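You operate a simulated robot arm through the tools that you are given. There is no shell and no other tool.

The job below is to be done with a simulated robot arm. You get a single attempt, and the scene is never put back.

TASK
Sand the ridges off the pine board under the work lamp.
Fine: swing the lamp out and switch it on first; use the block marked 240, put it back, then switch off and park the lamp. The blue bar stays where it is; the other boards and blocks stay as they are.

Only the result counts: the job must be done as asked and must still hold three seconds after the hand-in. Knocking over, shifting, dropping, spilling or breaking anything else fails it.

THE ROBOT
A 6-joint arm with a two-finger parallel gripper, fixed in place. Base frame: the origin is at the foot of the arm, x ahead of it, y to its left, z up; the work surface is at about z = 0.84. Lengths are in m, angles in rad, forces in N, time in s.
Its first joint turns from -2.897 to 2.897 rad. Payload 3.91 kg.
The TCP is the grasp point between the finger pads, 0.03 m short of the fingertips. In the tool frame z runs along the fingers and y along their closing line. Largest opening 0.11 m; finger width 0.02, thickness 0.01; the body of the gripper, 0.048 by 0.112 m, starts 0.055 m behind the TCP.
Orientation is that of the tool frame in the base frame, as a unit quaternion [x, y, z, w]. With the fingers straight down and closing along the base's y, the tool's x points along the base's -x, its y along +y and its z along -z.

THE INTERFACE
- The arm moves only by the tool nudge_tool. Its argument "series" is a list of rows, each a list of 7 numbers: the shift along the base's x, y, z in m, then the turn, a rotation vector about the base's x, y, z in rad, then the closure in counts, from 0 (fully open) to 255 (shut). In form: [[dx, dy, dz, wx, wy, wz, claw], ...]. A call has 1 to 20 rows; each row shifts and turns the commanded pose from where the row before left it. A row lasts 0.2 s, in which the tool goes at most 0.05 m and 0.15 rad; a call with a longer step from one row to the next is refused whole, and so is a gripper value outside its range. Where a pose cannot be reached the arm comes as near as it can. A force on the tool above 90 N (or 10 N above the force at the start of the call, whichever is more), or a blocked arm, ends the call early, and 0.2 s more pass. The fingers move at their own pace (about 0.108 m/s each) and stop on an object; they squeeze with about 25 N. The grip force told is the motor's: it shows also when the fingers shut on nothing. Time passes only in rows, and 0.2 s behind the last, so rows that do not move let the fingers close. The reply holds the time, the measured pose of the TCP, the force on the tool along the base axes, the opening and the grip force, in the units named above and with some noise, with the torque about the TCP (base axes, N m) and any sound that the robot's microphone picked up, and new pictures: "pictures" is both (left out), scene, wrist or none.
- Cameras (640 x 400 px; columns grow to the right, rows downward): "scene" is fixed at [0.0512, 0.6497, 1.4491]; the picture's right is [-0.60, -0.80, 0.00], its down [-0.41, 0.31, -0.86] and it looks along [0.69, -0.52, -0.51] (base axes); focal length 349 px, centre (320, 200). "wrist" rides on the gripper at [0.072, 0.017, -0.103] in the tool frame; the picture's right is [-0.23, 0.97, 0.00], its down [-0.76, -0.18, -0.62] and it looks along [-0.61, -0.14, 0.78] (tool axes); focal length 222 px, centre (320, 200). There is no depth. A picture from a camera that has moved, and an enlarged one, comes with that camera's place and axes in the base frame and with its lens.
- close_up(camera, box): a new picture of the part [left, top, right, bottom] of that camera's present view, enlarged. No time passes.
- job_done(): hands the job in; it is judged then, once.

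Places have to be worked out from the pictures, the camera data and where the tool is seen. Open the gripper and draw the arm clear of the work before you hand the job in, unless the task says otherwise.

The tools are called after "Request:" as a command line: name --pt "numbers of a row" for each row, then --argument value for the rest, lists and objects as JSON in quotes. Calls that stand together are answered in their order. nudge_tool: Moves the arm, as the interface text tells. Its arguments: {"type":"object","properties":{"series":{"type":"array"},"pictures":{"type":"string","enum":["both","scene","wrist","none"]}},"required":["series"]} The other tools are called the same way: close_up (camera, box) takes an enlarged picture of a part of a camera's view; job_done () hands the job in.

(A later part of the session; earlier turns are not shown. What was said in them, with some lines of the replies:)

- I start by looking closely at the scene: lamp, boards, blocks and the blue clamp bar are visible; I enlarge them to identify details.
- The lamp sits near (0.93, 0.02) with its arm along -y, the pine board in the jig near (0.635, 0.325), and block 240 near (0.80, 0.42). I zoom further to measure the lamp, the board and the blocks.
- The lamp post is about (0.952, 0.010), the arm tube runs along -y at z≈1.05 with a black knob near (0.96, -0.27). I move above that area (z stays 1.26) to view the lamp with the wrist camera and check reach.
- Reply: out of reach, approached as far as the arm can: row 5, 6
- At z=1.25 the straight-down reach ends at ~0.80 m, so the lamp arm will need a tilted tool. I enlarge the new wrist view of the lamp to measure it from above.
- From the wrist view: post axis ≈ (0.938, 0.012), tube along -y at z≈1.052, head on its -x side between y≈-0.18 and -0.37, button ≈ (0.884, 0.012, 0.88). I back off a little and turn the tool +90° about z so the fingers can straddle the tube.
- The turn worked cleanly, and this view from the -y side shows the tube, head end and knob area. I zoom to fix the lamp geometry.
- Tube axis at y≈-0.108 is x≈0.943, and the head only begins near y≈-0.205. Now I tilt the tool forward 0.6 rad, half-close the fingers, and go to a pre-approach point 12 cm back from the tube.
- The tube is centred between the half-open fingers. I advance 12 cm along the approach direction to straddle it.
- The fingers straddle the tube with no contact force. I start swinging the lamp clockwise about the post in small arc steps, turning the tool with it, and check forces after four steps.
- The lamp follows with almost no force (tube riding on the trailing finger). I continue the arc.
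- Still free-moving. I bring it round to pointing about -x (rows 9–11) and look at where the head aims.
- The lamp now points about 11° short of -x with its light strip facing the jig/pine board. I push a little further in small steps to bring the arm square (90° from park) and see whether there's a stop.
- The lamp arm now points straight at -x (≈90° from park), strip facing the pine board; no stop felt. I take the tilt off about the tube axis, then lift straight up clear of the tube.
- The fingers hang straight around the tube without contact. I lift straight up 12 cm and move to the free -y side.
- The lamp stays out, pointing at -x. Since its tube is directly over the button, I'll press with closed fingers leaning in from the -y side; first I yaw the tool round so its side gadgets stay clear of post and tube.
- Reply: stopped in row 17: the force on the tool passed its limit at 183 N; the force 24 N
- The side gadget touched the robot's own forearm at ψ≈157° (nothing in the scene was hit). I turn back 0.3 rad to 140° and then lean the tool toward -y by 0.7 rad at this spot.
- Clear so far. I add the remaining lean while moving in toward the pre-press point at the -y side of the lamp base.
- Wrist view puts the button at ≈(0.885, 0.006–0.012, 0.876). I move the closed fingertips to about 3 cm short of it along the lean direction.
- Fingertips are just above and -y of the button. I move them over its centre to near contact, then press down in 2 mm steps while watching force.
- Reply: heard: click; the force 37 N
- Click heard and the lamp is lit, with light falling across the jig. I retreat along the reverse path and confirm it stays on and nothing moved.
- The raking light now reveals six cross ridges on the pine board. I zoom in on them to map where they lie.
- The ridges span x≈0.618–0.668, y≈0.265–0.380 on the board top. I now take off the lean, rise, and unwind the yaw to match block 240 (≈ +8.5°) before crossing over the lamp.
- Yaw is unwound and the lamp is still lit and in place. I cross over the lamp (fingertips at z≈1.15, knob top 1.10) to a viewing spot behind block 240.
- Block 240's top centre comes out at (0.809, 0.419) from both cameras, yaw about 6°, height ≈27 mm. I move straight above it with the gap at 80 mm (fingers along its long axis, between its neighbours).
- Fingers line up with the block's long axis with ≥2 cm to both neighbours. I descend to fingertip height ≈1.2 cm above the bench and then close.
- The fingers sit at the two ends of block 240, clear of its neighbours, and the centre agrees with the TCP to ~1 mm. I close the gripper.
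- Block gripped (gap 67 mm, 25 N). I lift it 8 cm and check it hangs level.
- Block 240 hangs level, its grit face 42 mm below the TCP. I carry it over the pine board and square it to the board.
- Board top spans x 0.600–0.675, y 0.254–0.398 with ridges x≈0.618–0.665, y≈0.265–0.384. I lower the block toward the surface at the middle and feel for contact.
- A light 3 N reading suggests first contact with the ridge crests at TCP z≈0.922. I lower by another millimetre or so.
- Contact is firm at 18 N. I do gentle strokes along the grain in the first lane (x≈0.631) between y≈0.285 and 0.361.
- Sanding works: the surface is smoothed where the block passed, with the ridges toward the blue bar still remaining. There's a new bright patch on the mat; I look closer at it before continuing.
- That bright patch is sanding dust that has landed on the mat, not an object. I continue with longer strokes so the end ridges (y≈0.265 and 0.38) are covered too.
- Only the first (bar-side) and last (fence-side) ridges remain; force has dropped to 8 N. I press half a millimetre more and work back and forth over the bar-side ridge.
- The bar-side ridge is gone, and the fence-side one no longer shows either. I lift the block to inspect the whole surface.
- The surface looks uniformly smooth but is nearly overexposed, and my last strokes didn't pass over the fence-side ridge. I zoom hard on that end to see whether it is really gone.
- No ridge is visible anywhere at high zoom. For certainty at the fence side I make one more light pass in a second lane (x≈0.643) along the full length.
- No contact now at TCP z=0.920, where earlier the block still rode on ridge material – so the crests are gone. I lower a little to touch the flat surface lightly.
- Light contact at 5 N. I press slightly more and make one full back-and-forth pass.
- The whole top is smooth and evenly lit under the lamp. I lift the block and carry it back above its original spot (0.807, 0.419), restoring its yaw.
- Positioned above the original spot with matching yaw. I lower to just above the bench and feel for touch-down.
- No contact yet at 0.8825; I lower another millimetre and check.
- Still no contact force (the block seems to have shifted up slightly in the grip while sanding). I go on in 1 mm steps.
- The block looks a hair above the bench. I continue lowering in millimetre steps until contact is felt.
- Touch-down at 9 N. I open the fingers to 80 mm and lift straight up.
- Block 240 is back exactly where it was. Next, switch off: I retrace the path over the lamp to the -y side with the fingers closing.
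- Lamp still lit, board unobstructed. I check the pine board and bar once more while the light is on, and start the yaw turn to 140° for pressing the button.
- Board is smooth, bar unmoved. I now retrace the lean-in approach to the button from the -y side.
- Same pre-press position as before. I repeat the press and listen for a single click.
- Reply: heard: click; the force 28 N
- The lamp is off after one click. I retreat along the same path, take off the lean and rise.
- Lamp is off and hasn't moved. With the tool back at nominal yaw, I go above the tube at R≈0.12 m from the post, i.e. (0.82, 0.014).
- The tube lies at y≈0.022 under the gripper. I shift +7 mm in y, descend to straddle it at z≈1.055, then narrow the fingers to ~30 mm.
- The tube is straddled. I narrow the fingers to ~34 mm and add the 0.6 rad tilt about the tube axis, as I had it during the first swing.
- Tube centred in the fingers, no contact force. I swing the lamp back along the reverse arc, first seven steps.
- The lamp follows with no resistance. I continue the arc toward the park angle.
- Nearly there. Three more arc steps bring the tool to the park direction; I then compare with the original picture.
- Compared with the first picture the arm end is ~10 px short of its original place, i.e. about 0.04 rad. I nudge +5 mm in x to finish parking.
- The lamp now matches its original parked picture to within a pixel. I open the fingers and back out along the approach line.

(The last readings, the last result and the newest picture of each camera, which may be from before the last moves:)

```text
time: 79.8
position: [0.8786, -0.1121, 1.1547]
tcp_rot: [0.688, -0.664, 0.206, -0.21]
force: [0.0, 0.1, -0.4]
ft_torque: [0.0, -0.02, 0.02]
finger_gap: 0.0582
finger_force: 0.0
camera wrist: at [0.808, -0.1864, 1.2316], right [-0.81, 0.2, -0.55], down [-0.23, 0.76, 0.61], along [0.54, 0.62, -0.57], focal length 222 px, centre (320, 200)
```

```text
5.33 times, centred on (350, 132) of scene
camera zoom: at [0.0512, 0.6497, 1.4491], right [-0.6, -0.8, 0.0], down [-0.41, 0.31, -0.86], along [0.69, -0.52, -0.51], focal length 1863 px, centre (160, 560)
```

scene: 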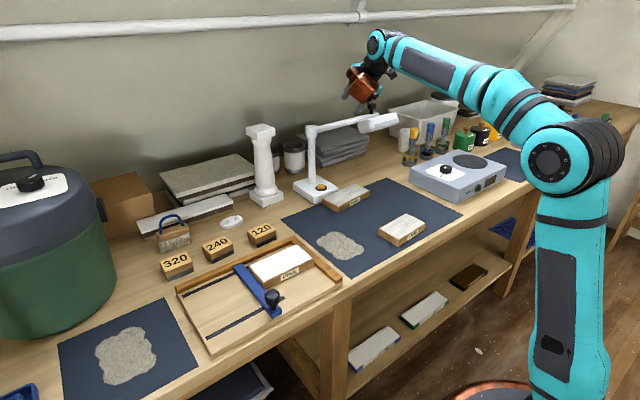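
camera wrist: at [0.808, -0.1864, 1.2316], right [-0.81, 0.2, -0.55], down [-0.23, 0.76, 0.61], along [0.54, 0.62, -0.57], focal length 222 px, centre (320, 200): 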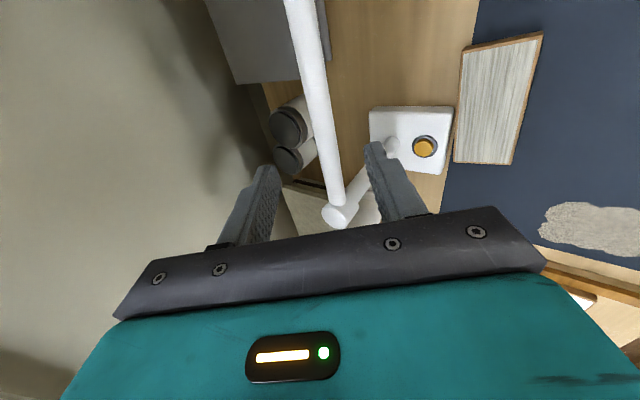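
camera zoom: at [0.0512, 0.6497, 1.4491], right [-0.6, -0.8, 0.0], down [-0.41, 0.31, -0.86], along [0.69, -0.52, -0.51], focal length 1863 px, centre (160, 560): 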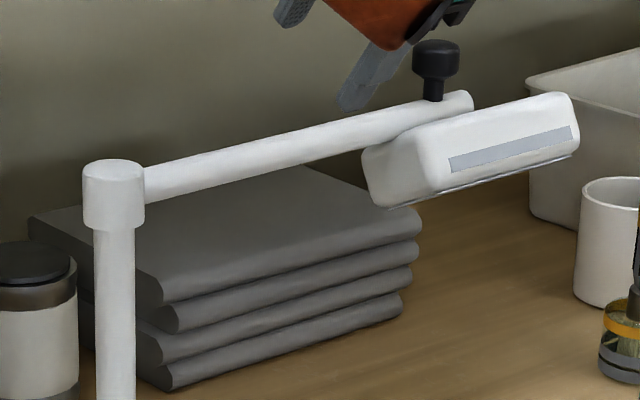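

The lamp sits exactly as in the opening picture, off. I draw the arm back, take the tilt off and open the gripper fully.

Request:
nudge_tool --pt "-0.031 0 0.0125 0 0 0 60" --pt "-0.031 0 0.0125 0 0 0 0" --pt "-0.031 0 0.0125 0 0 0 0" --pt "-0.031 0 0.0125 0 0 0 0" --pt "-0.031 0 0.0125 0 0 0 0" --pt "-0.02 0 0 0 0.15 0 0" --pt "-0.02 0 0 0 0.15 0 0" --pt "-0.02 0 0 0 0.15 0 0" --pt "-0.02 0 0 0 0.15 0 0" --pt "-0.03 0 0.01 0 0 -0.14 0" --pt "-0.03 0 0.01 0 0 -0.14 0" --pt "0 0 0 0 0 -0.14 0" --pt "0 0 0 0 0 -0.14 0" --pt "0 0 0 0 0 -0.14 0" --pt "0 0 0 0 0 -0.14 0" --pictures "both"

Request:
close_up --camera "scene" --box '[140, 200, 360, 360]'

Request:
close_up --camera "scene" --box '[240, 80, 480, 280]'

```text
time: 83.0
position: [0.5825, -0.1119, 1.238]
tcp_rot: [-0.37, 0.929, 0.002, 0.007]
force: [0.0, -0.7, -0.2]
ft_torque: [0.02, 0.03, 0.01]
finger_gap: 0.1099
finger_force: 0.0
camera wrist: at [0.5164, -0.15, 1.3406], right [-0.5, 0.86, 0.0], down [0.67, 0.39, 0.64], along [0.55, 0.32, -0.77], focal length 222 px, centre (320, 200)
```

scene: 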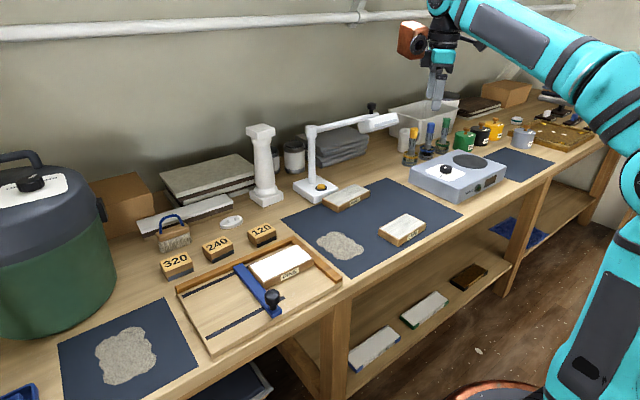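
wrist: 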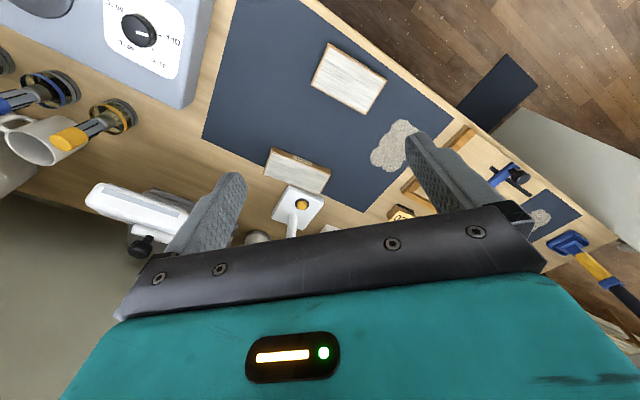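

```text
2.50 times, centred on (250, 280) of scene
camera zoom: at [0.0512, 0.6497, 1.4491], right [-0.6, -0.8, 0.0], down [-0.41, 0.31, -0.86], along [0.69, -0.52, -0.51], focal length 873 px, centre (495, 0)
```

zoom: 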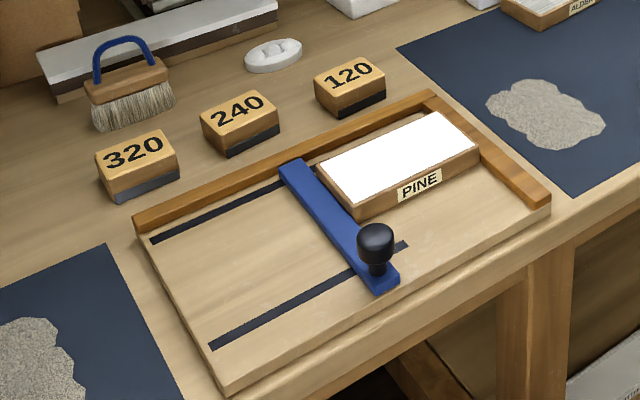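

```text
2.00 times, centred on (360, 180) of scene
camera zoom: at [0.0512, 0.6497, 1.4491], right [-0.6, -0.8, 0.0], down [-0.41, 0.31, -0.86], along [0.69, -0.52, -0.51], focal length 699 px, centre (240, 240)
```

zoom: 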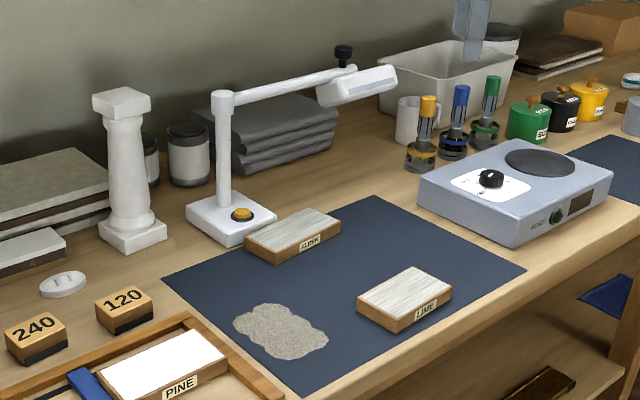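

Everything checks out. The pine board is smooth. Block 240, the blue bar and the other boards and blocks are where they started. The lamp is off and parked, and the arm is clear with the gripper open. I hand the job in.

Request:
job_done

```text
The job is handed in.
```

The pine board is sanded and the job is handed in. Under the lamp, all six ridges showed as gone.

- **Lamp:** I swung it out about 90° and switched it on before sanding. Afterwards I switched it off and parked it. It matches its opening picture to within about a pixel.
- **Block 240:** This was the only block I used. It is back in its original spot with the same orientation.
- **Everything else:** The blue bar, the other boards and the other blocks look unmoved in the final pictures.
- **Dust:** Sanding left a patch of dust on the dark mat beside the jig. I left it there because sweeping wasn't part of the task.
- **Self-contact:** While I was turning the tool to reach the lamp button, it briefly touched the robot's own forearm and the move stopped. Nothing in the scene was hit.
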